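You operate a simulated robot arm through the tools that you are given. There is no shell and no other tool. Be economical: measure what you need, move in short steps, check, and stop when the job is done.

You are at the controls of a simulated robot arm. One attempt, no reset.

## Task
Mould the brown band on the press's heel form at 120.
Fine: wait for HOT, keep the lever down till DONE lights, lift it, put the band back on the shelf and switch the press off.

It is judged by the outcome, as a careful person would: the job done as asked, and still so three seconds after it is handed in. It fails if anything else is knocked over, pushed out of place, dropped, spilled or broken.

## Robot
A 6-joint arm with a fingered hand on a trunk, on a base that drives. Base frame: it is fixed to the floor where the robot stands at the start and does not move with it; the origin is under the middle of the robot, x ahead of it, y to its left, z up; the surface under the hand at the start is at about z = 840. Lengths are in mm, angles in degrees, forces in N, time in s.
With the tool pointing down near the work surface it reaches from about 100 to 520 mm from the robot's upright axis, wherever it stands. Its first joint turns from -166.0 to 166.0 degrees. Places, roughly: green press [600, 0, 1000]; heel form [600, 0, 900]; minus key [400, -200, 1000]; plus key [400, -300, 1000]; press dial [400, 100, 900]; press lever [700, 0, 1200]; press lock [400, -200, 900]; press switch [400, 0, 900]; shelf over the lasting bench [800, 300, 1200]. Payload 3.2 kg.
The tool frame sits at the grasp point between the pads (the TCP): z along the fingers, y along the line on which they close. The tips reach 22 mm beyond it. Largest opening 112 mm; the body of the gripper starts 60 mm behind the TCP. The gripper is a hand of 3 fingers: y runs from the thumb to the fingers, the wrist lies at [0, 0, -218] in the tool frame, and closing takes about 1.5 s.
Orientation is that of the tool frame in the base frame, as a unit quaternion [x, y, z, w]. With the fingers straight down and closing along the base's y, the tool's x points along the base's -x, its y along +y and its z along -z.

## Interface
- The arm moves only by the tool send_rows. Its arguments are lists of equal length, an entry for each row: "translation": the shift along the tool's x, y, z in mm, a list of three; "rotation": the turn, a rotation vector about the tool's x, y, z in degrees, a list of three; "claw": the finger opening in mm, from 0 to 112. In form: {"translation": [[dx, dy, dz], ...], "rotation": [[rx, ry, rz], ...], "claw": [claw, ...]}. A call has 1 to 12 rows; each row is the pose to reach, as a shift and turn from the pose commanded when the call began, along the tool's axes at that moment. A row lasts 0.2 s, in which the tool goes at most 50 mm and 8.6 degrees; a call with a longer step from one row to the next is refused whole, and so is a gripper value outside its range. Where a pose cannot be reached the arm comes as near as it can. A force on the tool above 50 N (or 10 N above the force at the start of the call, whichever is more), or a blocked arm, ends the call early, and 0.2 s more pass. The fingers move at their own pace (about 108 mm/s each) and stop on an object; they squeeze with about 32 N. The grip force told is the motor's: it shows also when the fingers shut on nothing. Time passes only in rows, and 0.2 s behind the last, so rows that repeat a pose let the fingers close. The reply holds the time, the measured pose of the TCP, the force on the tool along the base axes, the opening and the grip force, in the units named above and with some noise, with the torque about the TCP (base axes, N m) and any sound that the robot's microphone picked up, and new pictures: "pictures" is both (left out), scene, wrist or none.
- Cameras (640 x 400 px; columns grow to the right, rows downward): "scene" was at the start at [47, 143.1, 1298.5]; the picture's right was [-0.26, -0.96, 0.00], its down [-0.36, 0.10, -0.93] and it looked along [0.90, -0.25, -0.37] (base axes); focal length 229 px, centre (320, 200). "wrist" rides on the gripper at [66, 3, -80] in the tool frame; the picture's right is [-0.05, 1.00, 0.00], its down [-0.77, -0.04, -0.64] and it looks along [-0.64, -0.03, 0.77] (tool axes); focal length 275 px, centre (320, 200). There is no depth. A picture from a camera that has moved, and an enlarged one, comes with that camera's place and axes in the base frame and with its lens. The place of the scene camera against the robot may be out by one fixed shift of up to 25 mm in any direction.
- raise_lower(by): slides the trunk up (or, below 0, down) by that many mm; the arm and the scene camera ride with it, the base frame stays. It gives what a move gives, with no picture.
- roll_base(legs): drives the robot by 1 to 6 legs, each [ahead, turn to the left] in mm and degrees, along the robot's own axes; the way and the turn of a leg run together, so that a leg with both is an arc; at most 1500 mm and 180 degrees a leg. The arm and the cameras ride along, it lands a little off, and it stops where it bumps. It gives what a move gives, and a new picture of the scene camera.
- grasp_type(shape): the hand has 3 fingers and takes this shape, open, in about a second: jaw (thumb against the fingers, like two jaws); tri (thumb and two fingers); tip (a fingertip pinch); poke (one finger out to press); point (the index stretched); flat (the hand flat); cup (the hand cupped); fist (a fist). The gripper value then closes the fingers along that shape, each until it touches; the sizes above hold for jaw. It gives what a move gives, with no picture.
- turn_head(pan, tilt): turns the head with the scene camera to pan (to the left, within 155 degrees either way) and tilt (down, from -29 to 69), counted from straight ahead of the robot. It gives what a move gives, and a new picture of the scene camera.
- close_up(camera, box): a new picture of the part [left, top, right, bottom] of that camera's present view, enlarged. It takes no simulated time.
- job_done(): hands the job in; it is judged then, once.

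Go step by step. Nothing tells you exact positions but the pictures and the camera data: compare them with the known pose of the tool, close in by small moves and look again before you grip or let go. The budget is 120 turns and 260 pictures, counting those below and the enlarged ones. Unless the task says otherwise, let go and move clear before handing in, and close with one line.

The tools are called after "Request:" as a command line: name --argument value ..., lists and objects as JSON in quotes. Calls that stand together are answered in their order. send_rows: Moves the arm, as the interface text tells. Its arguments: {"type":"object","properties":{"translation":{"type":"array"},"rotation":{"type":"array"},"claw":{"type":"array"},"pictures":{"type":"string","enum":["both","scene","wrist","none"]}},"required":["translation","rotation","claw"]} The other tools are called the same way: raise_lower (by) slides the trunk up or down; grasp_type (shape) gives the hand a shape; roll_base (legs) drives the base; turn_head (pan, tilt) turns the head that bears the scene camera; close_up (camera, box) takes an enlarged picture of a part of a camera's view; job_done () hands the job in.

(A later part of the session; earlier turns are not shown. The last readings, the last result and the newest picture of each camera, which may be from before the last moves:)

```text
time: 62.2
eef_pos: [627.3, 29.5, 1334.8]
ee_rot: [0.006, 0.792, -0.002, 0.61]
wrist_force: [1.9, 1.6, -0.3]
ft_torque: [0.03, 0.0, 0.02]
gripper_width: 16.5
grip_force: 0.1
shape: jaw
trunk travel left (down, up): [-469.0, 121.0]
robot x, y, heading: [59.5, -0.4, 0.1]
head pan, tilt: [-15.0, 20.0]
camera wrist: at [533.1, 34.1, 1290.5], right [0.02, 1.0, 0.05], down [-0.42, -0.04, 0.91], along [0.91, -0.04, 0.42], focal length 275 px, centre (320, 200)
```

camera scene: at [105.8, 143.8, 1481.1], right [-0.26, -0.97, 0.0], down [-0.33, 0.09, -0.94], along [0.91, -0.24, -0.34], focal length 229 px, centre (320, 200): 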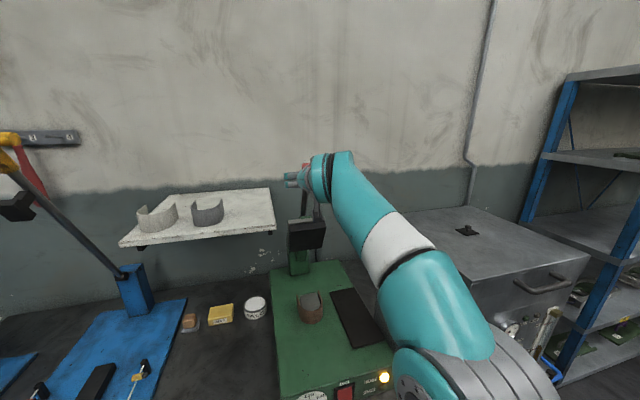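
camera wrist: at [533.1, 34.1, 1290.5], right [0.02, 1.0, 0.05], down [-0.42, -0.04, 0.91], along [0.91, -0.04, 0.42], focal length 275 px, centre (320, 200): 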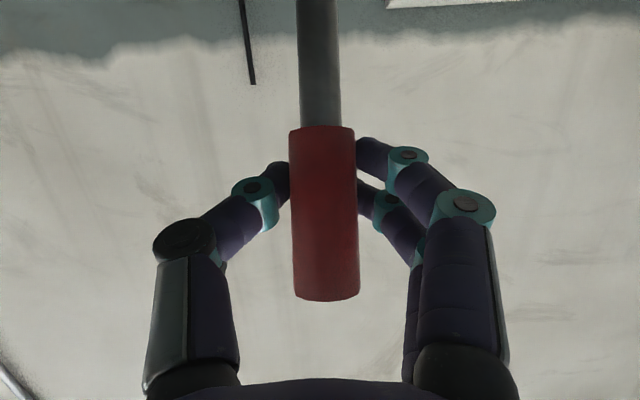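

I'll tighten the grip and begin to pull the lever along its arc, about 15° at first.

Request:
send_rows --translation '[[0, 0, 0], [0, 0, 0], [9, 0, -10], [17.4, 0, -20.2], [26, 0, -30], [35.1, 0, -39], [45, 0, -48], [54.1, 0, -56], [69.9, 0, -68.4]]' --rotation '[[0, 0, 0], [0, 0, 0], [0, 0, 0], [0, 0, 0], [0, 0, 0], [0, 0, 0], [0, 0, 0], [0, 0, 0], [0, 0, 0]]' --claw '[5, 5, 5, 5, 5, 5, 5, 5, 5]' --pictures "both"

```text
time: 64.2
eef_pos: [542.0, 32.2, 1286.0]
ee_rot: [0.006, 0.793, -0.001, 0.609]
wrist_force: [0.2, -0.5, -0.1]
ft_torque: [-0.02, 0.01, -0.01]
gripper_width: 2.6
grip_force: 32.2
shape: jaw
trunk travel left (down, up): [-469.0, 121.0]
robot x, y, heading: [60.3, 3.4, -0.3]
head pan, tilt: [-15.0, 20.0]
camera scene: at [105.6, 143.7, 1481.1], right [-0.26, -0.97, 0.0], down [-0.33, 0.09, -0.94], along [0.91, -0.24, -0.34], focal length 229 px, centre (320, 200)
camera wrist: at [448.6, 36.6, 1242.7], right [0.02, 1.0, 0.05], down [-0.42, -0.04, 0.91], along [0.91, -0.04, 0.42], focal length 275 px, centre (320, 200)
```

scene: 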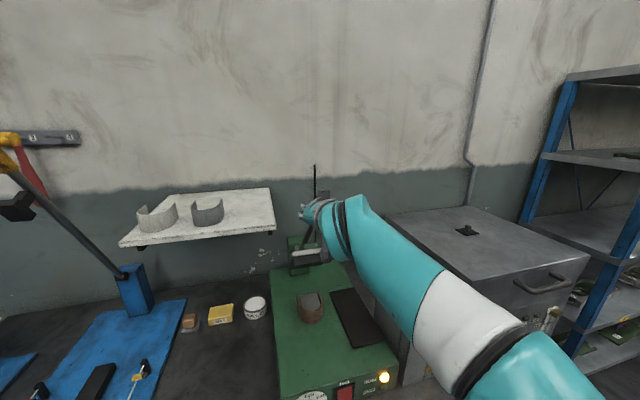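
wrist: 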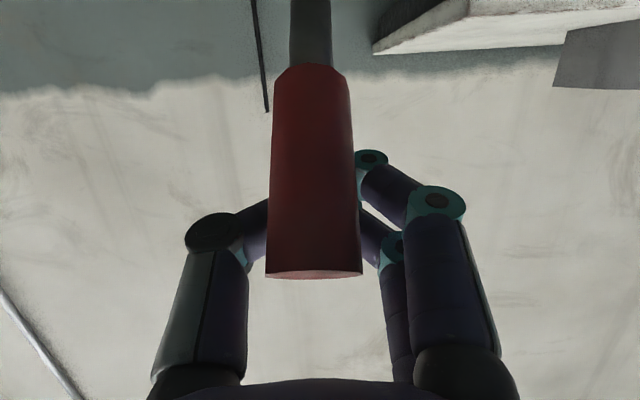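

The lever follows: the fingers are hooked behind and above the handle, now leaning about 45°. I'll keep pushing it down the arc.

Request:
send_rows --translation '[[21.2, 0, -15.1], [43.4, 0, -28.4], [66.5, 0, -40.4], [90.4, 0, -50.6], [115, 0, -59], [140, 0, -65.9]]' --rotation '[[0, 2.5, 0], [0, 5, 0], [0, 7.5, 0], [0, 10, 0], [0, 12.5, 0], [0, 15, 0]]' --claw '[5, 5, 5, 5, 5, 5]' --pictures "both"

```text
time: 65.6
eef_pos: [442.7, 35.3, 1165.3]
ee_rot: [0.006, 0.866, 0.0, 0.501]
wrist_force: [0.2, -0.2, 0.1]
ft_torque: [0.04, -0.01, 0.04]
gripper_width: 2.7
grip_force: 32.0
shape: jaw
trunk travel left (down, up): [-469.0, 121.0]
robot x, y, heading: [59.2, 3.8, 0.3]
head pan, tilt: [-15.0, 20.0]
camera scene: at [105.7, 143.7, 1481.1], right [-0.26, -0.97, 0.0], down [-0.33, 0.09, -0.94], along [0.91, -0.24, -0.34], focal length 229 px, centre (320, 200)
camera wrist: at [341.1, 38.9, 1148.1], right [0.03, 1.0, 0.05], down [-0.17, -0.04, 0.98], along [0.99, -0.04, 0.17], focal length 275 px, centre (320, 200)
```

scene: 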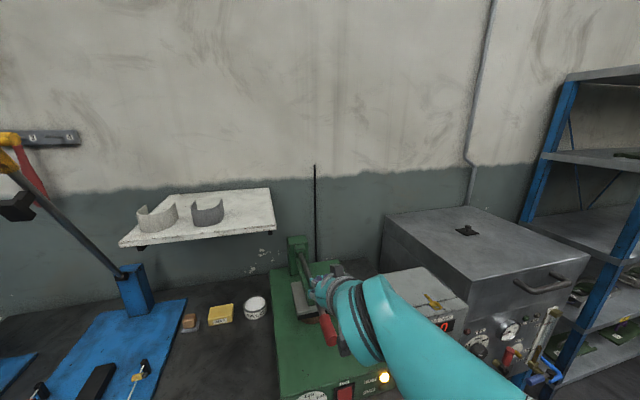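
wrist: 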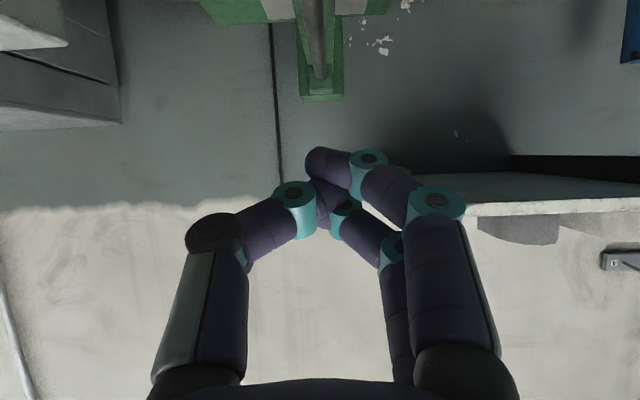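

Request:
close_up --camera "scene" --box '[260, 220, 400, 400]'

Request:
close_up --camera "scene" --box '[400, 290, 480, 350]'

```text
2.22 times, centred on (330, 310) of scene
camera zoom: at [105.7, 143.7, 1481.1], right [-0.26, -0.97, 0.0], down [-0.33, 0.09, -0.94], along [0.91, -0.24, -0.34], focal length 509 px, centre (298, -44)
```

zoom: 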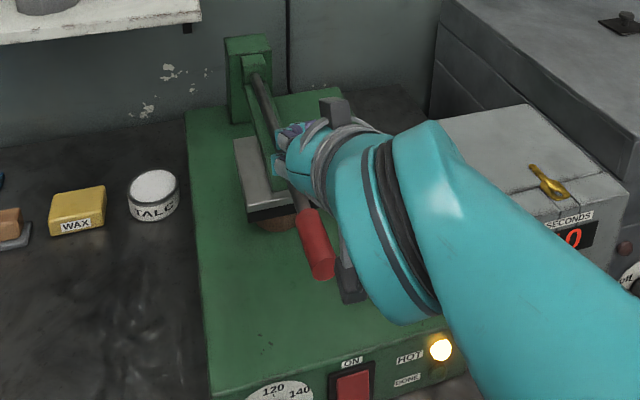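

```text
6.67 times, centred on (440, 320) of scene
camera zoom: at [105.7, 143.7, 1481.1], right [-0.26, -0.97, 0.0], down [-0.33, 0.09, -0.94], along [0.91, -0.24, -0.34], focal length 1528 px, centre (-480, -600)
```

zoom: 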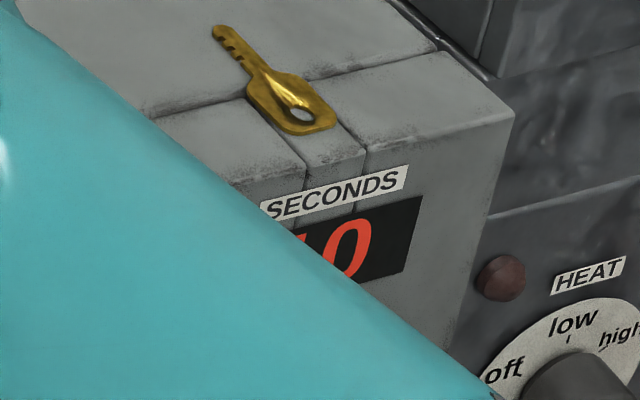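

The lever has dropped past its balance, and the head now rests on the band. I'll tilt the hand downward to find the handle and watch the timer.

Request:
send_rows --translation '[[1.5, 0, -7.5], [3, 0, -15], [4.2, 0, -22], [5.6, 0, -30], [7, 0, -37], [8.5, 0, -44.7]]' --rotation '[[0, 8.3, 0], [0, 16.6, 0], [0, 25, 0], [0, 33.2, 0], [0, 41.5, 0], [0, 50, 0]]' --claw '[5, 5, 5, 5, 5, 5]' --pictures "both"

Request:
close_up --camera "scene" --box '[340, 270, 480, 400]'

```text
time: 67.0
eef_pos: [400.9, 34.4, 1180.8]
ee_rot: [0.004, 0.996, 0.003, 0.088]
wrist_force: [0.0, -0.4, 0.0]
ft_torque: [-0.01, -0.01, 0.02]
gripper_width: 2.7
grip_force: 31.9
shape: jaw
trunk travel left (down, up): [-469.0, 121.0]
robot x, y, heading: [58.0, -1.3, -0.2]
head pan, tilt: [-15.0, 20.0]
camera scene: at [106.1, 143.8, 1481.1], right [-0.26, -0.97, 0.0], down [-0.33, 0.09, -0.94], along [0.91, -0.24, -0.34], focal length 229 px, centre (320, 200)
camera wrist: at [321.8, 37.6, 1248.6], right [0.05, 1.0, 0.01], down [0.65, -0.05, 0.76], along [0.76, -0.03, -0.65], focal length 275 px, centre (320, 200)
```

scene: 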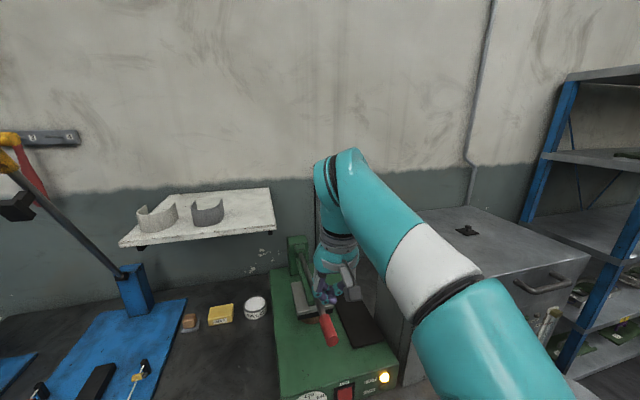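
wrist: 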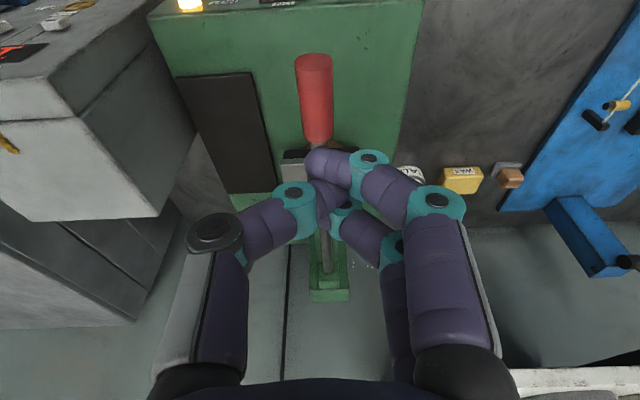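

```text
3.08 times, centred on (410, 335) of scene
camera zoom: at [106.1, 143.8, 1481.1], right [-0.26, -0.97, 0.0], down [-0.33, 0.09, -0.94], along [0.91, -0.24, -0.34], focal length 705 px, centre (43, -215)
```

zoom: 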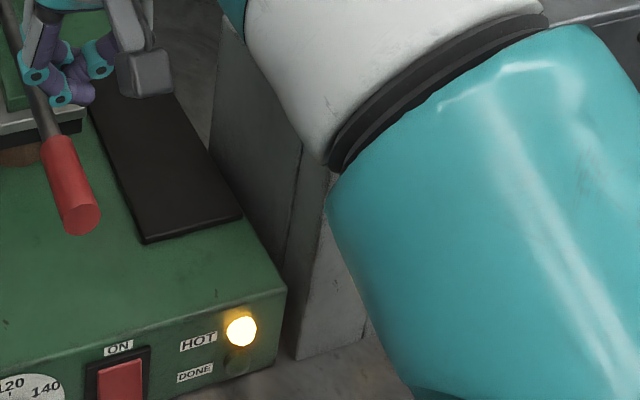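

The handle lies level at z≈1061, x 400–463. I'll press it down firmly from above with the fingertips to be sure it is fully down.

Request:
send_rows --translation '[[-2.5, -1, 27], [-5, -1, 54], [-7, -1, 80], [-7, -1, 86], [-7, -1, 92], [-7, -1, 97]]' --rotation '[[0, 0, 0], [0, 0, 0], [0, 0, 0], [0, 0, 0], [0, 0, 0], [0, 0, 0]]' --claw '[5, 5, 5, 5, 5, 5]' --pictures "both"

Request:
close_up --camera "scene" --box '[260, 270, 480, 400]'

```text
time: 68.4
eef_pos: [423.7, 34.4, 1087.5]
ee_rot: [0.004, 0.996, 0.003, 0.089]
wrist_force: [0.4, 2.7, 7.4]
ft_torque: [-0.01, 0.06, -0.04]
gripper_width: 3.4
grip_force: 31.4
shape: jaw
trunk travel left (down, up): [-469.0, 121.0]
robot x, y, heading: [58.5, 2.1, -0.0]
head pan, tilt: [-15.0, 20.0]
camera scene: at [105.3, 144.2, 1481.3], right [-0.26, -0.97, 0.0], down [-0.33, 0.09, -0.94], along [0.91, -0.24, -0.34], focal length 229 px, centre (320, 200)
camera wrist: at [345.4, 37.4, 1154.2], right [0.06, 1.0, 0.01], down [0.65, -0.05, 0.76], along [0.76, -0.03, -0.65], focal length 275 px, centre (320, 200)
```

scene: 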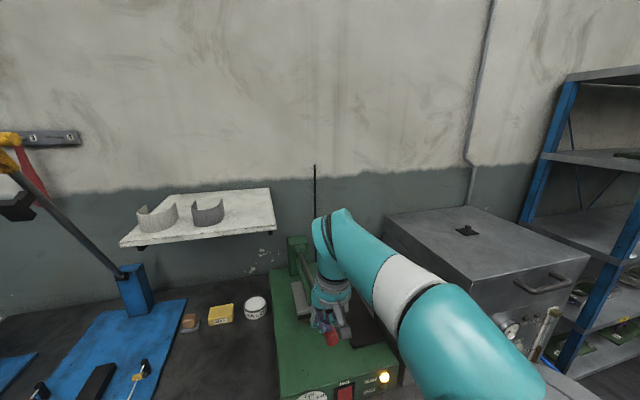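
wrist: 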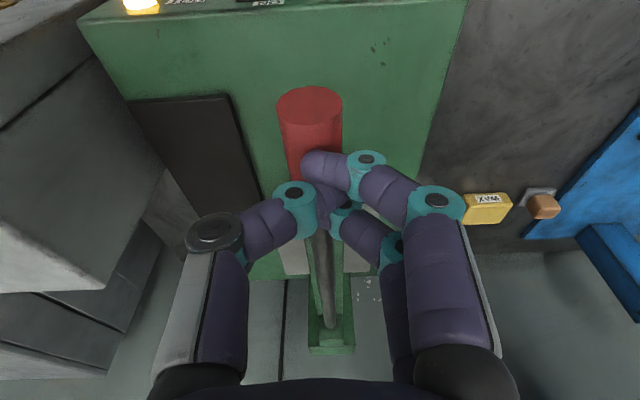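

```text
2.91 times, centred on (370, 335) of scene
camera zoom: at [105.3, 144.2, 1481.3], right [-0.26, -0.97, 0.0], down [-0.33, 0.09, -0.94], along [0.91, -0.24, -0.34], focal length 667 px, centre (174, -193)
```

zoom: 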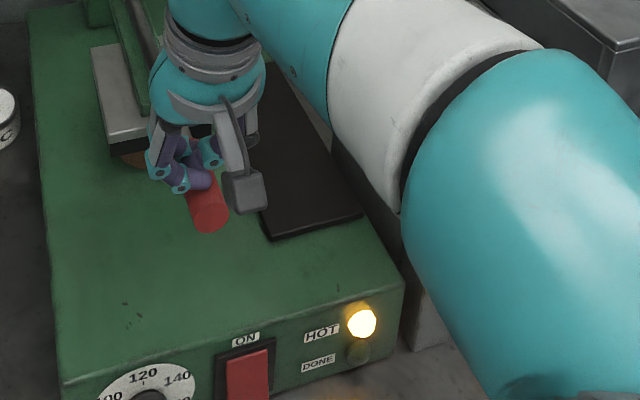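

Contact with 7 N; pressing further.

Request:
send_rows --translation '[[0, 0, 3], [0, 0, 6], [0, 0, 9], [0, 0, 12]]' --rotation '[[0, 0, 0], [0, 0, 0], [0, 0, 0], [0, 0, 0]]' --claw '[5, 5, 5, 5]' --pictures "none"

```text
time: 69.4
eef_pos: [424.8, 33.7, 1080.1]
ee_rot: [0.004, 0.995, 0.003, 0.097]
wrist_force: [0.0, 2.1, 29.4]
ft_torque: [-0.1, 0.28, 0.0]
gripper_width: 3.8
grip_force: 32.0
shape: jaw
trunk travel left (down, up): [-469.0, 121.0]
robot x, y, heading: [57.4, 2.0, -0.6]
head pan, tilt: [-15.0, 20.0]
stopped in row 4: the force on the tool passed its limit at 52 N (the readings are from after the stop); the commanded pose is now the measured one
```

The lever is at its stop, and I hold it with about 30 N. Now waiting for the timer.

Request:
send_rows --translation '[[0, 0, 0], [0, 0, 0], [0, 0, 0], [0, 0, 0], [0, 0, 0], [0, 0, 0], [0, 0, 0], [0, 0, 0], [0, 0, 0], [0, 0, 0], [0, 0, 0], [0, 0, 0]]' --rotation '[[0, 0, 0], [0, 0, 0], [0, 0, 0], [0, 0, 0], [0, 0, 0], [0, 0, 0], [0, 0, 0], [0, 0, 0], [0, 0, 0], [0, 0, 0], [0, 0, 0], [0, 0, 0]]' --claw '[5, 5, 5, 5, 5, 5, 5, 5, 5, 5, 5, 5]' --pictures "none"

Request:
turn_head --pan -20 --tilt 35

Request:
close_up --camera "scene" --box '[240, 180, 460, 330]'

```text
time: 72.0
eef_pos: [424.2, 32.8, 1078.6]
ee_rot: [0.004, 0.996, 0.004, 0.094]
wrist_force: [5.7, -0.9, 36.5]
ft_torque: [-0.15, 0.22, -0.01]
gripper_width: 4.3
grip_force: 32.3
shape: jaw
trunk travel left (down, up): [-469.0, 121.0]
robot x, y, heading: [57.7, -1.6, -0.1]
head pan, tilt: [-15.0, 20.0]
```

```text
time: 72.7
eef_pos: [423.5, 34.0, 1078.2]
ee_rot: [0.005, 0.996, 0.003, 0.095]
wrist_force: [6.5, -0.3, 36.9]
ft_torque: [-0.15, 0.17, 0.05]
gripper_width: 4.5
grip_force: 32.0
shape: jaw
trunk travel left (down, up): [-469.0, 121.0]
robot x, y, heading: [59.1, 3.6, -0.2]
head pan, tilt: [-20.0, 35.0]
camera scene: at [97.0, 137.3, 1457.5], right [-0.34, -0.94, 0.0], down [-0.54, 0.2, -0.82], along [0.77, -0.28, -0.57], focal length 229 px, centre (320, 200)
```

scene: 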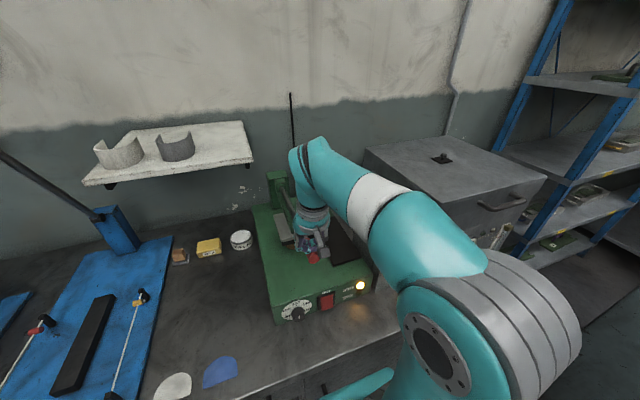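

```text
2.67 times, centred on (350, 255) of scene
camera zoom: at [97.0, 137.3, 1457.5], right [-0.34, -0.94, 0.0], down [-0.54, 0.2, -0.82], along [0.77, -0.28, -0.57], focal length 611 px, centre (240, 53)
```

zoom: 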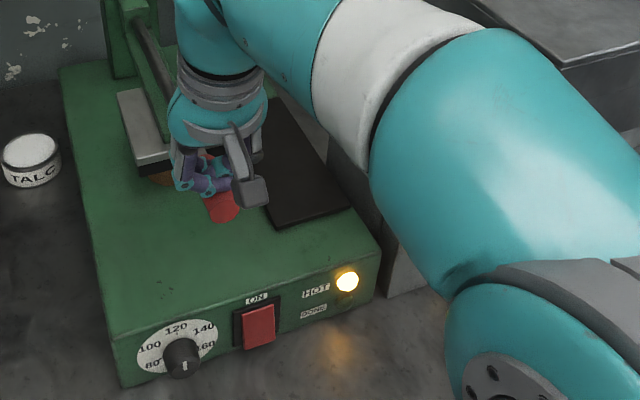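

Request:
send_rows --translation '[[0, 0, 0], [0, 0, 0], [0, 0, 0], [0, 0, 0], [0, 0, 0], [0, 0, 0], [0, 0, 0], [0, 0, 0], [0, 0, 0], [0, 0, 0], [0, 0, 0], [0, 0, 0]]' --rotation '[[0, 0, 0], [0, 0, 0], [0, 0, 0], [0, 0, 0], [0, 0, 0], [0, 0, 0], [0, 0, 0], [0, 0, 0], [0, 0, 0], [0, 0, 0], [0, 0, 0], [0, 0, 0]]' --claw '[5, 5, 5, 5, 5, 5, 5, 5, 5, 5, 5, 5]' --pictures "none"

Request:
send_rows --translation '[[0, 0, 0], [0, 0, 0], [0, 0, 0], [0, 0, 0], [0, 0, 0], [0, 0, 0], [0, 0, 0], [0, 0, 0], [0, 0, 0], [0, 0, 0], [0, 0, 0], [0, 0, 0]]' --rotation '[[0, 0, 0], [0, 0, 0], [0, 0, 0], [0, 0, 0], [0, 0, 0], [0, 0, 0], [0, 0, 0], [0, 0, 0], [0, 0, 0], [0, 0, 0], [0, 0, 0], [0, 0, 0]]' --claw '[5, 5, 5, 5, 5, 5, 5, 5, 5, 5, 5, 5]' --pictures "none"

Request:
close_up --camera "scene" --box '[280, 230, 400, 330]'

```text
time: 75.3
eef_pos: [424.6, 34.0, 1079.0]
ee_rot: [0.004, 0.996, 0.003, 0.094]
wrist_force: [5.5, -1.0, 36.4]
ft_torque: [-0.12, 0.18, 0.01]
gripper_width: 4.1
grip_force: 31.4
shape: jaw
trunk travel left (down, up): [-469.0, 121.0]
robot x, y, heading: [62.4, 0.1, -0.2]
head pan, tilt: [-20.0, 35.0]
```

```text
time: 77.9
eef_pos: [423.5, 33.5, 1079.6]
ee_rot: [0.005, 0.996, 0.003, 0.094]
wrist_force: [5.6, -1.3, 37.0]
ft_torque: [-0.09, 0.2, 0.03]
gripper_width: 4.3
grip_force: 31.7
shape: jaw
trunk travel left (down, up): [-469.0, 121.0]
robot x, y, heading: [56.6, -0.3, 0.1]
head pan, tilt: [-20.0, 35.0]
```

```text
4.00 times, centred on (340, 280) of scene
camera zoom: at [97.0, 137.3, 1457.4], right [-0.34, -0.94, 0.0], down [-0.54, 0.2, -0.82], along [0.77, -0.28, -0.57], focal length 916 px, centre (240, -120)
```

zoom: 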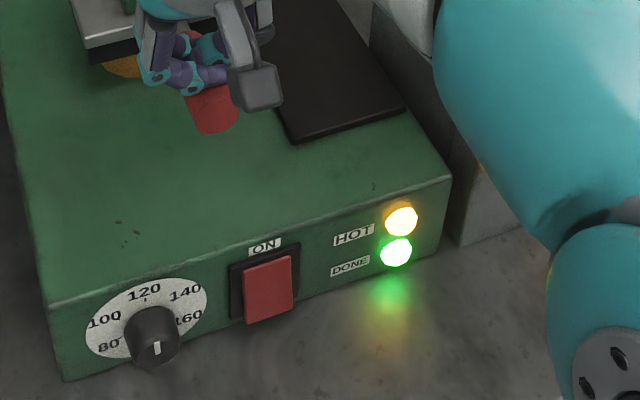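

DONE is lit. I'll raise the hand off the handle, open, and look so that I can grip and lift it.

Request:
send_rows --translation '[[0, 0, -20], [0, 0, -50], [0, 0, -70], [0, 0, -70], [0, 0, -70]]' --rotation '[[0, 0, 0], [0, 0, 0], [0, 0, 0], [0, 0, 0], [0, 0, 0]]' --claw '[5, 30, 64, 64, 64]' --pictures "wrist"

Request:
close_up --camera "scene" --box '[240, 160, 400, 330]'

```text
time: 79.1
eef_pos: [413.5, 32.6, 1148.5]
ee_rot: [0.004, 0.996, 0.003, 0.092]
wrist_force: [-0.5, 0.0, 0.6]
ft_torque: [0.0, 0.0, -0.03]
gripper_width: 63.4
grip_force: 0.1
shape: jaw
trunk travel left (down, up): [-469.0, 121.0]
robot x, y, heading: [58.1, -0.3, -0.2]
head pan, tilt: [-20.0, 35.0]
camera wrist: at [334.7, 35.3, 1214.3], right [0.05, 1.0, 0.01], down [0.64, -0.05, 0.77], along [0.77, -0.03, -0.64], focal length 275 px, centre (320, 200)
```

wrist: 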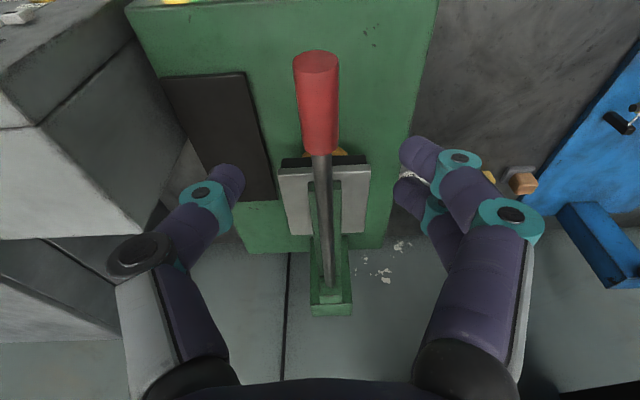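

```text
2.35 times, centred on (320, 245) of scene
camera zoom: at [98.5, 137.7, 1457.3], right [-0.34, -0.94, 0.0], down [-0.54, 0.2, -0.82], along [0.77, -0.28, -0.57], focal length 539 px, centre (320, 94)
```

zoom: 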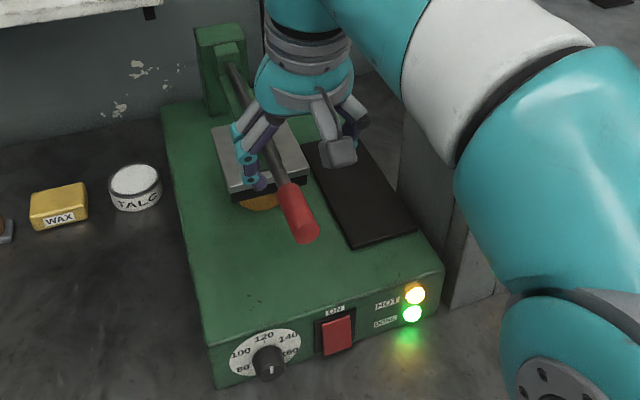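

The lever stays down by itself. I'll grip the handle from above at about (434, 32, 1056).

Request:
send_rows --translation '[[-1, 0, 32], [-2, 0, 64], [-3.3, 0, 94], [-3.3, 0, 94], [-3.3, 0, 94], [-3.3, 0, 94], [-3.3, 0, 94]]' --rotation '[[0, 0, 0], [0, 0, 0], [0, 0, 0], [0, 0, 0], [0, 0, 0], [0, 0, 0], [0, 0, 0]]' --claw '[64, 64, 64, 40, 20, 12, 12]' --pictures "wrist"

```text
time: 80.7
eef_pos: [430.4, 32.3, 1053.0]
ee_rot: [0.004, 0.996, 0.003, 0.091]
wrist_force: [0.3, 0.0, -0.4]
ft_torque: [0.06, -0.02, -0.03]
gripper_width: 12.2
grip_force: 0.0
shape: jaw
trunk travel left (down, up): [-469.0, 121.0]
robot x, y, heading: [60.8, -1.6, 0.0]
head pan, tilt: [-20.0, 35.0]
camera wrist: at [352.6, 34.7, 1119.7], right [0.05, 1.0, 0.01], down [0.64, -0.05, 0.77], along [0.77, -0.03, -0.64], focal length 275 px, centre (320, 200)
```

wrist: 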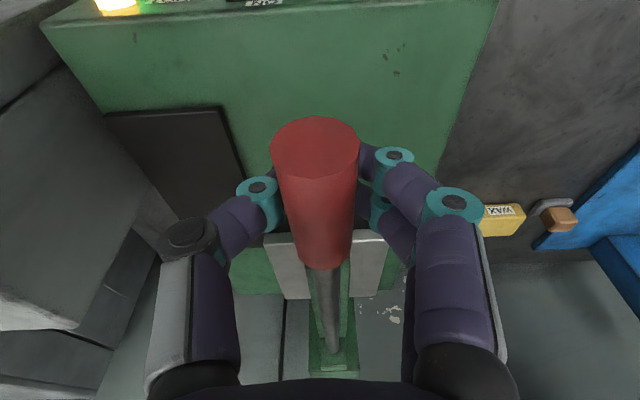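

The fingers closed beneath the handle rather than on its sides, so I was too low. I'll open, rise about 16 mm and grip again.

Request:
send_rows --translation '[[0, 0, 0], [0, 0, 0], [0, 0, 0], [0, 0, -8], [0, 0, -16], [0, 0, -16], [0, 0, -16], [0, 0, -16], [0, 0, -16]]' --rotation '[[0, 0, 0], [0, 0, 0], [0, 0, 0], [0, 0, 0], [0, 0, 0], [0, 0, 0], [0, 0, 0], [0, 0, 0], [0, 0, 0]]' --claw '[30, 60, 60, 60, 60, 40, 20, 10, 10]' --pictures "wrist"

```text
time: 82.7
eef_pos: [429.1, 33.9, 1069.5]
ee_rot: [0.005, 0.996, 0.002, 0.093]
wrist_force: [-0.2, 0.3, -4.4]
ft_torque: [0.0, -0.04, 0.08]
gripper_width: 20.0
grip_force: 31.9
shape: jaw
trunk travel left (down, up): [-469.0, 121.0]
robot x, y, heading: [52.7, -1.3, -0.2]
head pan, tilt: [-20.0, 35.0]
camera wrist: at [350.0, 35.8, 1135.9], right [0.05, 1.0, 0.01], down [0.64, -0.05, 0.77], along [0.77, -0.03, -0.64], focal length 275 px, centre (320, 200)
```

wrist: 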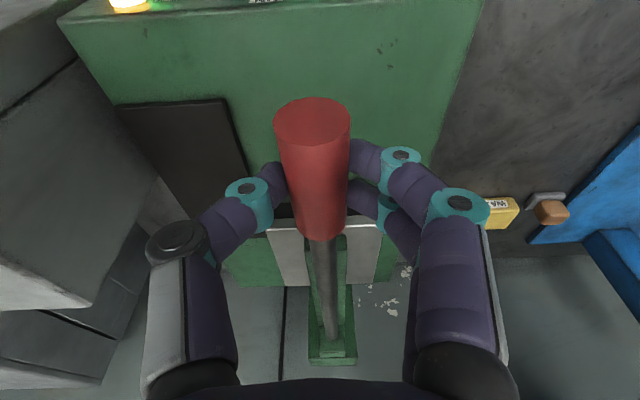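

Firmly gripped now. I'll lift along the arc in half steps, levelling the hand as it rises.

Request:
send_rows --translation '[[-5.5, 0, -14.8], [-11.4, 0, -29.4], [-18.2, 0, -43.9], [-25.4, 0, -58.1], [-33.4, 0, -71.9], [-41.9, 0, -85.4], [-51.1, 0, -98.5], [-60.8, 0, -111.3], [-71.1, 0, -123.6], [-81.8, 0, -135.5], [-93.1, 0, -146.8], [-104.9, 0, -157.6]]' --rotation '[[0, -4, 0], [0, -8, 0], [0, -12, 0], [0, -16, 0], [0, -20, 0], [0, -24, 0], [0, -28, 0], [0, -32, 0], [0, -36, 0], [0, -40, 0], [0, -44, 0], [0, -48, 0]]' --claw '[10, 10, 10, 10, 10, 10, 10, 10, 10, 10, 10, 10]' --pictures "both"

```text
time: 85.3
eef_pos: [500.3, 30.0, 1245.0]
ee_rot: [0.005, 0.871, 0.0, 0.492]
wrist_force: [-12.6, -0.5, 8.5]
ft_torque: [0.03, 0.22, 0.02]
gripper_width: 20.5
grip_force: 31.9
shape: jaw
trunk travel left (down, up): [-469.0, 121.0]
robot x, y, heading: [56.1, 3.4, -0.0]
head pan, tilt: [-20.0, 35.0]
camera scene: at [95.0, 137.5, 1457.3], right [-0.34, -0.94, 0.0], down [-0.54, 0.2, -0.82], along [0.77, -0.28, -0.57], focal length 229 px, centre (320, 200)
camera wrist: at [398.6, 34.6, 1229.9], right [0.03, 1.0, 0.05], down [-0.15, -0.04, 0.99], along [0.99, -0.04, 0.14], focal length 275 px, centre (320, 200)
```

scene: 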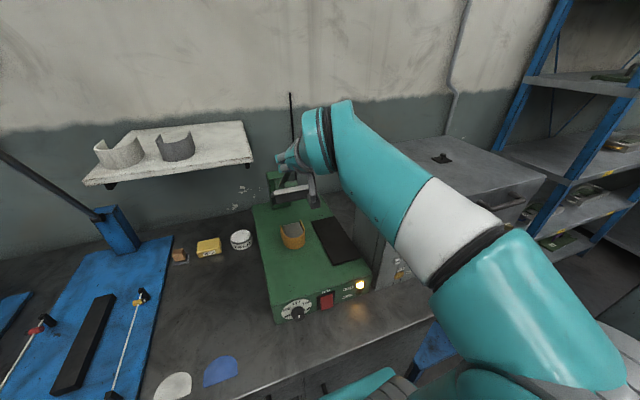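
wrist: 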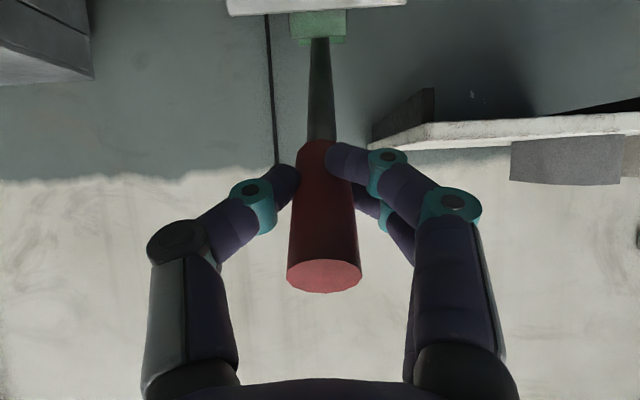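

The lever is coming up with the hand, and the moulded band has stayed on the form. I'll carry on to its original upright stop.

Request:
send_rows --translation '[[-15.7, 0, 2.5], [-31.5, 0, 5.3], [-47, 0, 9], [-62.5, 0, 13.3], [-77.7, 0, 18.5], [-92.7, 0, 24], [-107.3, 0, 30.4], [-121.7, 0, 37.2], [-133, 0, 43.3], [-144.1, 0, 49.6]]' --rotation '[[0, -1.6, 0], [0, -3.2, 0], [0, -4.8, 0], [0, -6.4, 0], [0, -8, 0], [0, -9.6, 0], [0, -11.2, 0], [0, -12.8, 0], [0, -14.4, 0], [0, -16, 0]]' --claw '[10, 10, 10, 10, 10, 10, 10, 10, 10, 10]' --pictures "both"

```text
time: 87.5
eef_pos: [612.5, 26.9, 1332.1]
ee_rot: [0.008, 0.807, 0.002, 0.591]
wrist_force: [-20.8, -5.6, -18.0]
ft_torque: [-0.07, 0.27, -0.08]
gripper_width: 15.7
grip_force: 32.1
shape: jaw
trunk travel left (down, up): [-469.0, 121.0]
robot x, y, heading: [59.8, -2.5, 0.0]
head pan, tilt: [-20.0, 35.0]
stopped in row 10: the force on the tool passed its limit at 57 N (the readings are from after the stop); the commanded pose is now the measured one
camera scene: at [95.3, 136.4, 1457.4], right [-0.34, -0.94, 0.0], down [-0.54, 0.2, -0.82], along [0.77, -0.28, -0.57], focal length 229 px, centre (320, 200)
camera wrist: at [516.7, 31.2, 1292.5], right [0.03, 1.0, 0.06], down [-0.38, -0.04, 0.93], along [0.93, -0.05, 0.37], focal length 275 px, centre (320, 200)
```

scene: 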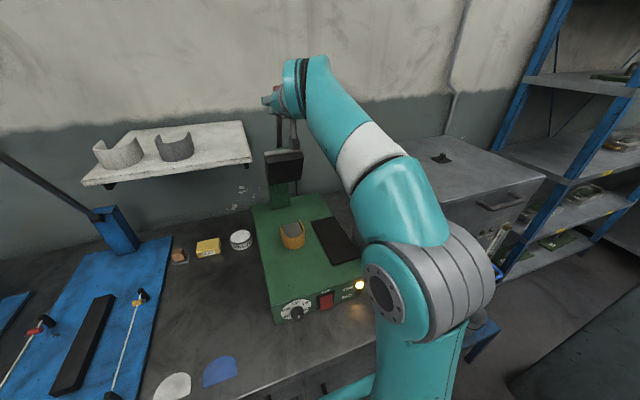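
wrist: 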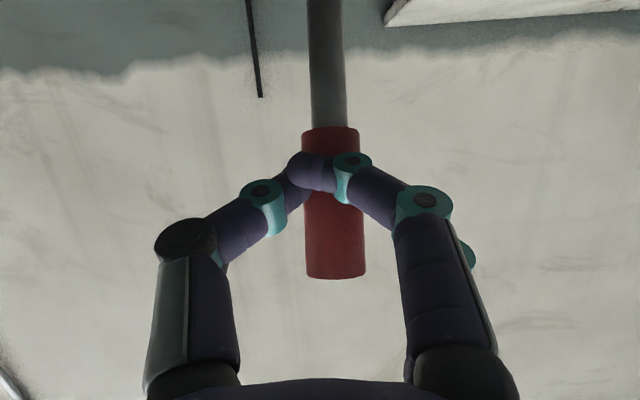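

The lever is back at its upper stop. I'll ease off, open and withdraw, then check that it stays up.

Request:
send_rows --translation '[[0, 0, -4], [0, 0, -4], [0, 0, -4], [0, 0, -4], [0, 0, -4], [0, 0, -35], [5, 0, -70]]' --rotation '[[0, 0, 0], [0, 0, 0], [0, 0, 0], [0, 0, 0], [0, 0, 0], [0, 0, 0], [0, 0, 0]]' --claw '[20, 40, 60, 75, 80, 80, 80]' --pictures "both"

Request:
close_up --camera "scene" --box '[240, 50, 400, 330]'

```text
time: 89.1
eef_pos: [545.9, 29.2, 1348.8]
ee_rot: [0.007, 0.804, 0.001, 0.594]
wrist_force: [-0.2, -0.2, 0.7]
ft_torque: [-0.02, 0.01, 0.03]
gripper_width: 79.6
grip_force: 0.0
shape: jaw
trunk travel left (down, up): [-469.0, 121.0]
robot x, y, heading: [58.2, 2.9, -0.2]
head pan, tilt: [-20.0, 35.0]
camera scene: at [97.9, 137.7, 1457.3], right [-0.34, -0.94, 0.0], down [-0.54, 0.2, -0.82], along [0.77, -0.28, -0.57], focal length 229 px, centre (320, 200)
camera wrist: at [450.2, 33.6, 1308.1], right [0.02, 1.0, 0.06], down [-0.38, -0.04, 0.92], along [0.92, -0.04, 0.38], focal length 275 px, centre (320, 200)
```

scene: 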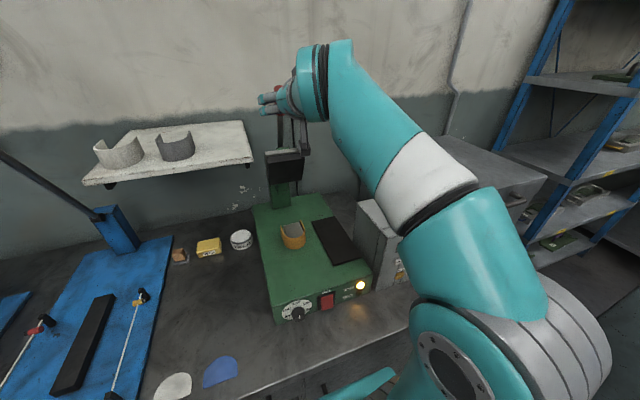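
wrist: 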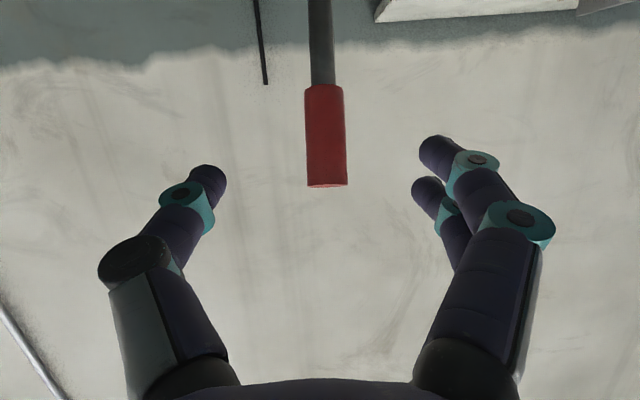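

```text
1.43 times, centred on (320, 190) of scene
camera zoom: at [97.9, 137.7, 1457.3], right [-0.34, -0.94, 0.0], down [-0.54, 0.2, -0.82], along [0.77, -0.28, -0.57], focal length 327 px, centre (320, 214)
```

zoom: 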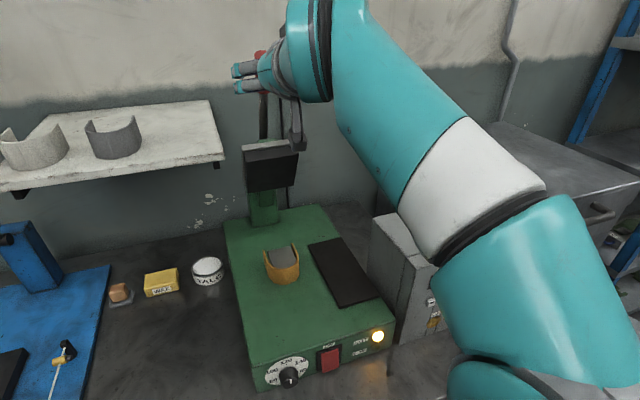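

The lever stays up, and DONE has gone out with it. Now back down to fetch the band: retreat, tilt to 45° and lower the trunk.

Request:
send_rows --translation '[[12, 1, -42], [50, 1, -50], [88, 2, -48], [126, 2, -45], [164, 2, -42], [200, 2, -39]]' --rotation '[[0, 4, 0], [0, 9, 0], [0, 14, 0], [0, 19, 0], [0, 24, 0], [0, 28.5, 0]]' --claw '[80, 80, 80, 80, 80, 80]' --pictures "none"

Request:
raise_lower --by -110

Request:
close_up --camera "wrist" --box '[0, 0, 640, 400]'

```text
time: 90.5
eef_pos: [449.4, 34.9, 1169.7]
ee_rot: [0.007, 0.926, 0.002, 0.376]
wrist_force: [-0.5, -0.2, -0.2]
ft_torque: [0.02, 0.01, -0.04]
gripper_width: 79.4
grip_force: 0.1
shape: jaw
trunk travel left (down, up): [-469.0, 121.0]
robot x, y, heading: [62.8, 0.1, -0.1]
head pan, tilt: [-20.0, 35.0]
```

```text
time: 91.9
eef_pos: [449.9, 35.2, 1060.0]
ee_rot: [0.006, 0.926, 0.003, 0.377]
wrist_force: [0.3, 0.3, -0.2]
ft_torque: [0.02, 0.04, -0.01]
gripper_width: 79.7
grip_force: 0.0
shape: jaw
trunk travel left (down, up): [-359.0, 231.0]
robot x, y, heading: [56.1, 0.8, -0.1]
head pan, tilt: [-20.0, 35.0]
```

```text
1.00 times, centred on (320, 200) of wrist (not enlarged: the box is as wide or as high as the picture)
camera zoom: at [347.0, 38.6, 1071.1], right [0.04, 1.0, 0.04], down [0.11, -0.05, 0.99], along [0.99, -0.04, -0.11], focal length 275 px, centre (320, 200)
```

zoom: 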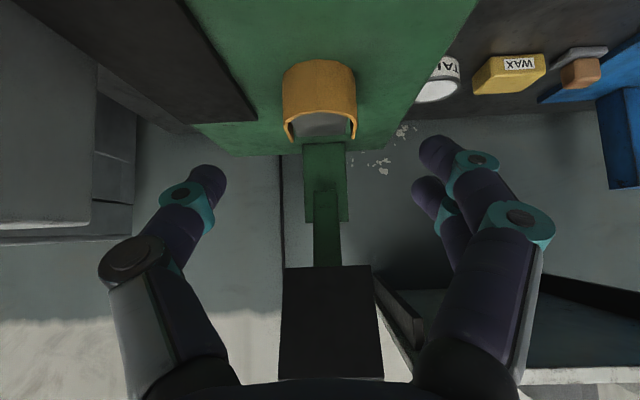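

The moulded band has changed colour and sits on the form. I'll go to the same point above it as before.

Request:
send_rows --translation '[[-14, 0, 27], [-28, -1, 55], [-42, -1.5, 82], [-55, -1.5, 110], [-55, -1.5, 110]]' --rotation '[[0, 0, 0], [0, 0, 0], [0, 0, 0], [0, 0, 0], [0, 0, 0]]' --claw '[80, 80, 80, 80, 80]' --pictures "wrist"

Request:
close_up --camera "wrist" --box '[210, 0, 430, 150]'

```text
time: 93.1
eef_pos: [564.7, 30.1, 1019.0]
ee_rot: [0.006, 0.927, 0.003, 0.376]
wrist_force: [0.0, 0.8, -0.5]
ft_torque: [0.04, 0.03, 0.0]
gripper_width: 79.3
grip_force: 0.0
shape: jaw
trunk travel left (down, up): [-359.0, 231.0]
robot x, y, heading: [60.2, 1.2, -0.3]
head pan, tilt: [-20.0, 35.0]
camera wrist: at [462.7, 34.3, 1030.7], right [0.04, 1.0, 0.04], down [0.11, -0.05, 0.99], along [0.99, -0.04, -0.11], focal length 275 px, centre (320, 200)
```

wrist: 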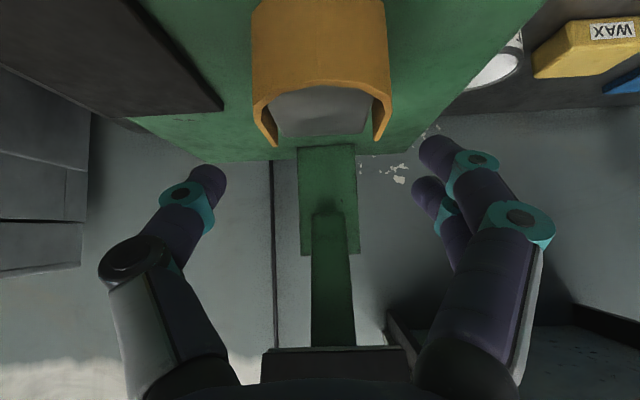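

```text
2.67 times, centred on (320, 75) of wrist
camera zoom: at [462.7, 34.3, 1030.7], right [0.04, 1.0, 0.04], down [0.11, -0.05, 0.99], along [0.99, -0.04, -0.11], focal length 734 px, centre (320, 533)
```

zoom: 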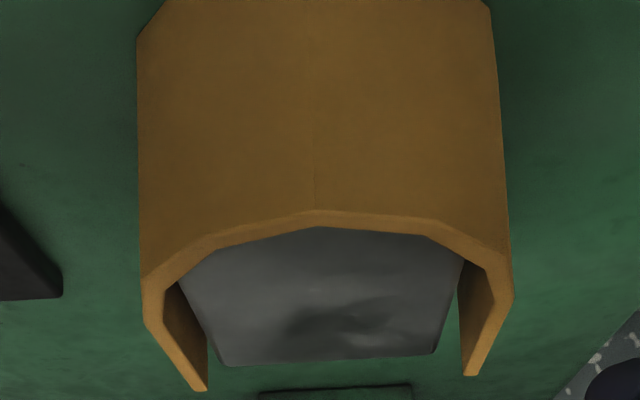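

Lined up as at release. I'll retrace down beside the band and close.

Request:
send_rows --translation '[[4, 1, 18], [8, 2, 36], [15, 2, 43], [22, 2, 50], [28.5, 2, 57], [28.5, 2, 57], [28.5, 2, 57], [28.5, 2, 57], [28.5, 2, 57], [28.5, 2, 57]]' --rotation '[[0, 0, 0], [0, 0, 0], [0, 0, 0], [0, 0, 0], [0, 0, 0], [0, 0, 0], [0, 0, 0], [0, 0, 0], [0, 0, 0], [0, 0, 0]]' --claw '[80, 80, 80, 80, 80, 80, 70, 60, 50, 50]' --pictures "wrist"

```text
time: 95.3
eef_pos: [584.0, 34.3, 958.4]
ee_rot: [0.007, 0.926, 0.002, 0.377]
wrist_force: [-2.1, -1.1, -0.7]
ft_torque: [0.0, 0.08, -0.03]
gripper_width: 63.1
grip_force: 31.9
shape: jaw
trunk travel left (down, up): [-359.0, 231.0]
robot x, y, heading: [55.9, -1.5, -0.4]
head pan, tilt: [-20.0, 35.0]
camera wrist: at [481.8, 38.2, 969.8], right [0.04, 1.0, 0.04], down [0.11, -0.05, 0.99], along [0.99, -0.04, -0.11], focal length 275 px, centre (320, 200)
```

wrist: 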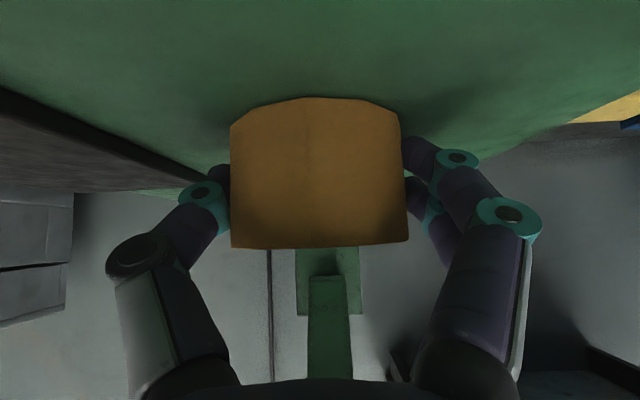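

Gripped at 63 mm. I'll ease forward off the form and lift straight up.

Request:
send_rows --translation '[[1.5, 0, -1.5], [-5, 0, -9], [-14, 0, -18.5], [-23, 0, -28], [-33, 0, -38], [-43, 0, -48]]' --rotation '[[0, 0, 0], [0, 0, 0], [0, 0, 0], [0, 0, 0], [0, 0, 0], [0, 0, 0]]' --claw '[50, 50, 50, 50, 50, 50]' --pictures "wrist"

```text
time: 96.7
eef_pos: [582.4, 36.4, 1024.6]
ee_rot: [0.006, 0.926, 0.003, 0.377]
wrist_force: [-0.3, -1.0, -0.6]
ft_torque: [0.0, 0.0, 0.02]
gripper_width: 62.8
grip_force: 31.8
shape: jaw
trunk travel left (down, up): [-359.0, 231.0]
robot x, y, heading: [55.4, 2.7, 0.1]
head pan, tilt: [-20.0, 35.0]
camera wrist: at [478.7, 39.1, 1035.4], right [0.04, 1.0, 0.04], down [0.11, -0.05, 0.99], along [0.99, -0.04, -0.11], focal length 275 px, centre (320, 200)
```

wrist: 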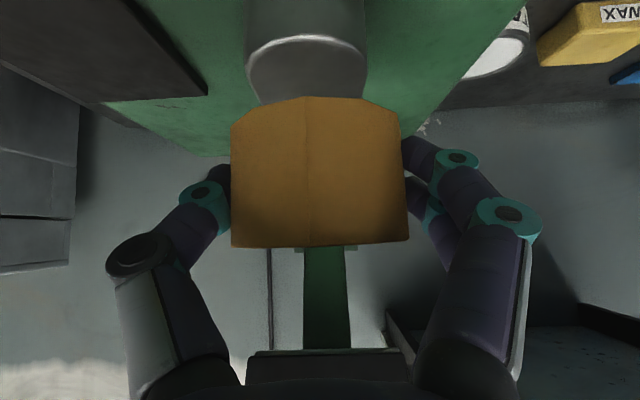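

The band came off cleanly. I'll draw back, move left and raise the trunk to the shelf.

Request:
send_rows --translation '[[8, 0, -34], [16, 0, -68], [24, 5, -100], [24, 45, -100], [24, 85, -100], [24, 125, -100]]' --rotation '[[0, 0, 0], [0, 0, 0], [0, 0, 0], [0, 0, 0], [0, 0, 0], [0, 0, 0]]' --claw '[50, 50, 50, 50, 50, 50]' --pictures "none"

Request:
raise_lower --by 228

Request:
turn_head --pan 5 --tilt 30

Request:
close_up --camera "wrist" --box '[0, 0, 640, 400]'

```text
time: 98.1
eef_pos: [496.8, 161.7, 1081.5]
ee_rot: [0.007, 0.926, 0.003, 0.377]
wrist_force: [-0.4, 0.9, -0.3]
ft_torque: [-0.03, -0.03, -0.01]
gripper_width: 63.1
grip_force: 32.0
shape: jaw
trunk travel left (down, up): [-359.0, 231.0]
robot x, y, heading: [58.0, 3.4, 0.1]
head pan, tilt: [-20.0, 35.0]
```

```text
time: 100.5
eef_pos: [496.3, 160.1, 1308.9]
ee_rot: [0.006, 0.926, 0.003, 0.377]
wrist_force: [-0.2, -0.2, -0.6]
ft_torque: [-0.04, 0.0, 0.02]
gripper_width: 62.7
grip_force: 31.8
shape: jaw
trunk travel left (down, up): [-587.0, 3.0]
robot x, y, heading: [61.3, 1.9, -0.2]
head pan, tilt: [-20.0, 35.0]
```

```text
time: 101.4
eef_pos: [496.2, 160.8, 1308.8]
ee_rot: [0.006, 0.926, 0.003, 0.377]
wrist_force: [0.2, 0.5, -0.9]
ft_torque: [-0.01, -0.05, 0.02]
gripper_width: 62.9
grip_force: 32.0
shape: jaw
trunk travel left (down, up): [-587.0, 3.0]
robot x, y, heading: [59.4, 0.5, 0.1]
head pan, tilt: [5.0, 30.0]
camera scene: at [105.9, 175.6, 1583.0], right [0.08, -1.0, 0.0], down [-0.5, -0.04, -0.87], along [0.86, 0.07, -0.5], focal length 229 px, centre (320, 200)
```

scene: 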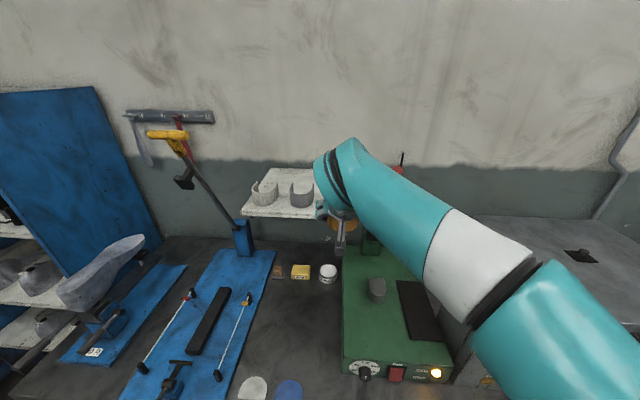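

```text
1.00 times, centred on (320, 200) of wrist (not enlarged: the box is as wide or as high as the picture)
camera zoom: at [394.1, 164.1, 1320.2], right [0.04, 1.0, 0.04], down [0.11, -0.05, 0.99], along [0.99, -0.04, -0.11], focal length 275 px, centre (320, 200)
```

zoom: 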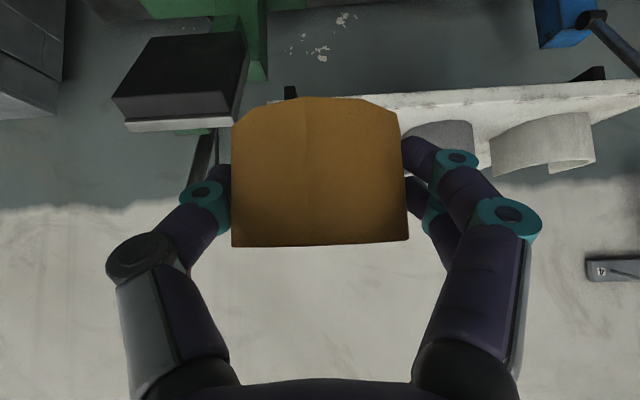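

I'll carry the band to just above its old place on the shelf, at (674, 168).

Request:
send_rows --translation '[[-25, 2, 29], [-50, 4, 58], [-75, 6, 86], [-92, 7, 113], [-109, 7, 140], [-109, 7, 140]]' --rotation '[[0, 0, 0], [0, 0, 0], [0, 0, 0], [0, 0, 0], [0, 0, 0], [0, 0, 0]]' --claw '[50, 50, 50, 50, 50, 50]' --pictures "both"

Request:
close_up --camera "scene" --box '[230, 140, 400, 260]'

```text
time: 102.8
eef_pos: [674.5, 165.5, 1286.7]
ee_rot: [0.006, 0.926, 0.003, 0.377]
wrist_force: [0.2, -0.4, -0.1]
ft_torque: [0.0, 0.0, -0.02]
gripper_width: 62.7
grip_force: 31.9
shape: jaw
trunk travel left (down, up): [-587.0, 3.0]
robot x, y, heading: [61.5, 0.2, -0.5]
head pan, tilt: [5.0, 30.0]
camera scene: at [105.4, 175.6, 1583.1], right [0.09, -1.0, 0.0], down [-0.5, -0.04, -0.87], along [0.86, 0.07, -0.5], focal length 229 px, centre (320, 200)
camera wrist: at [570.3, 168.8, 1298.0], right [0.04, 1.0, 0.04], down [0.11, -0.05, 0.99], along [0.99, -0.04, -0.11], focal length 275 px, centre (320, 200)
```

scene: 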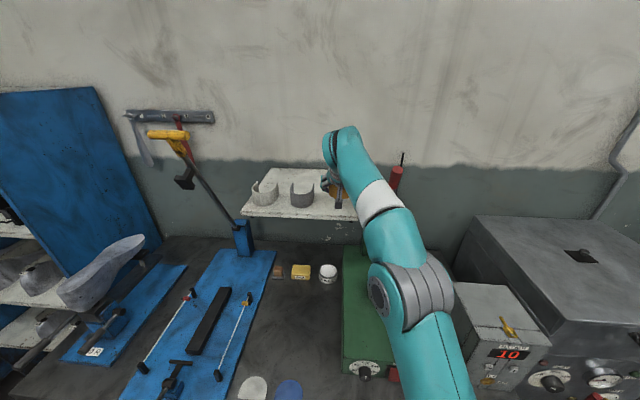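
wrist: 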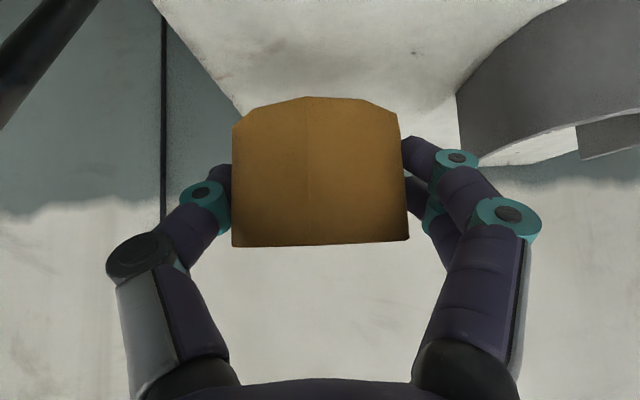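

```text
3.33 times, centred on (315, 200) of scene
camera zoom: at [105.4, 175.6, 1583.1], right [0.09, -1.0, 0.0], down [-0.5, -0.04, -0.87], along [0.86, 0.07, -0.5], focal length 764 px, centre (337, 200)
```

zoom: 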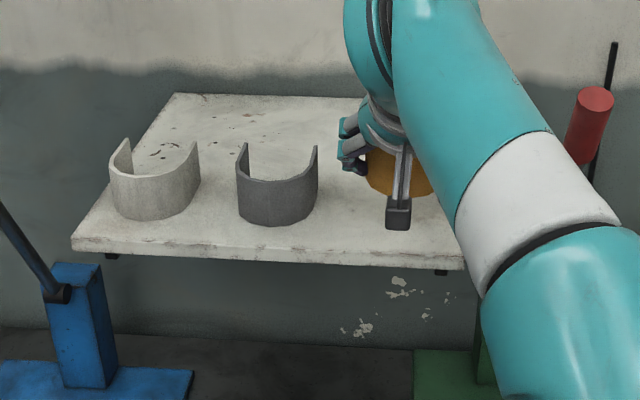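

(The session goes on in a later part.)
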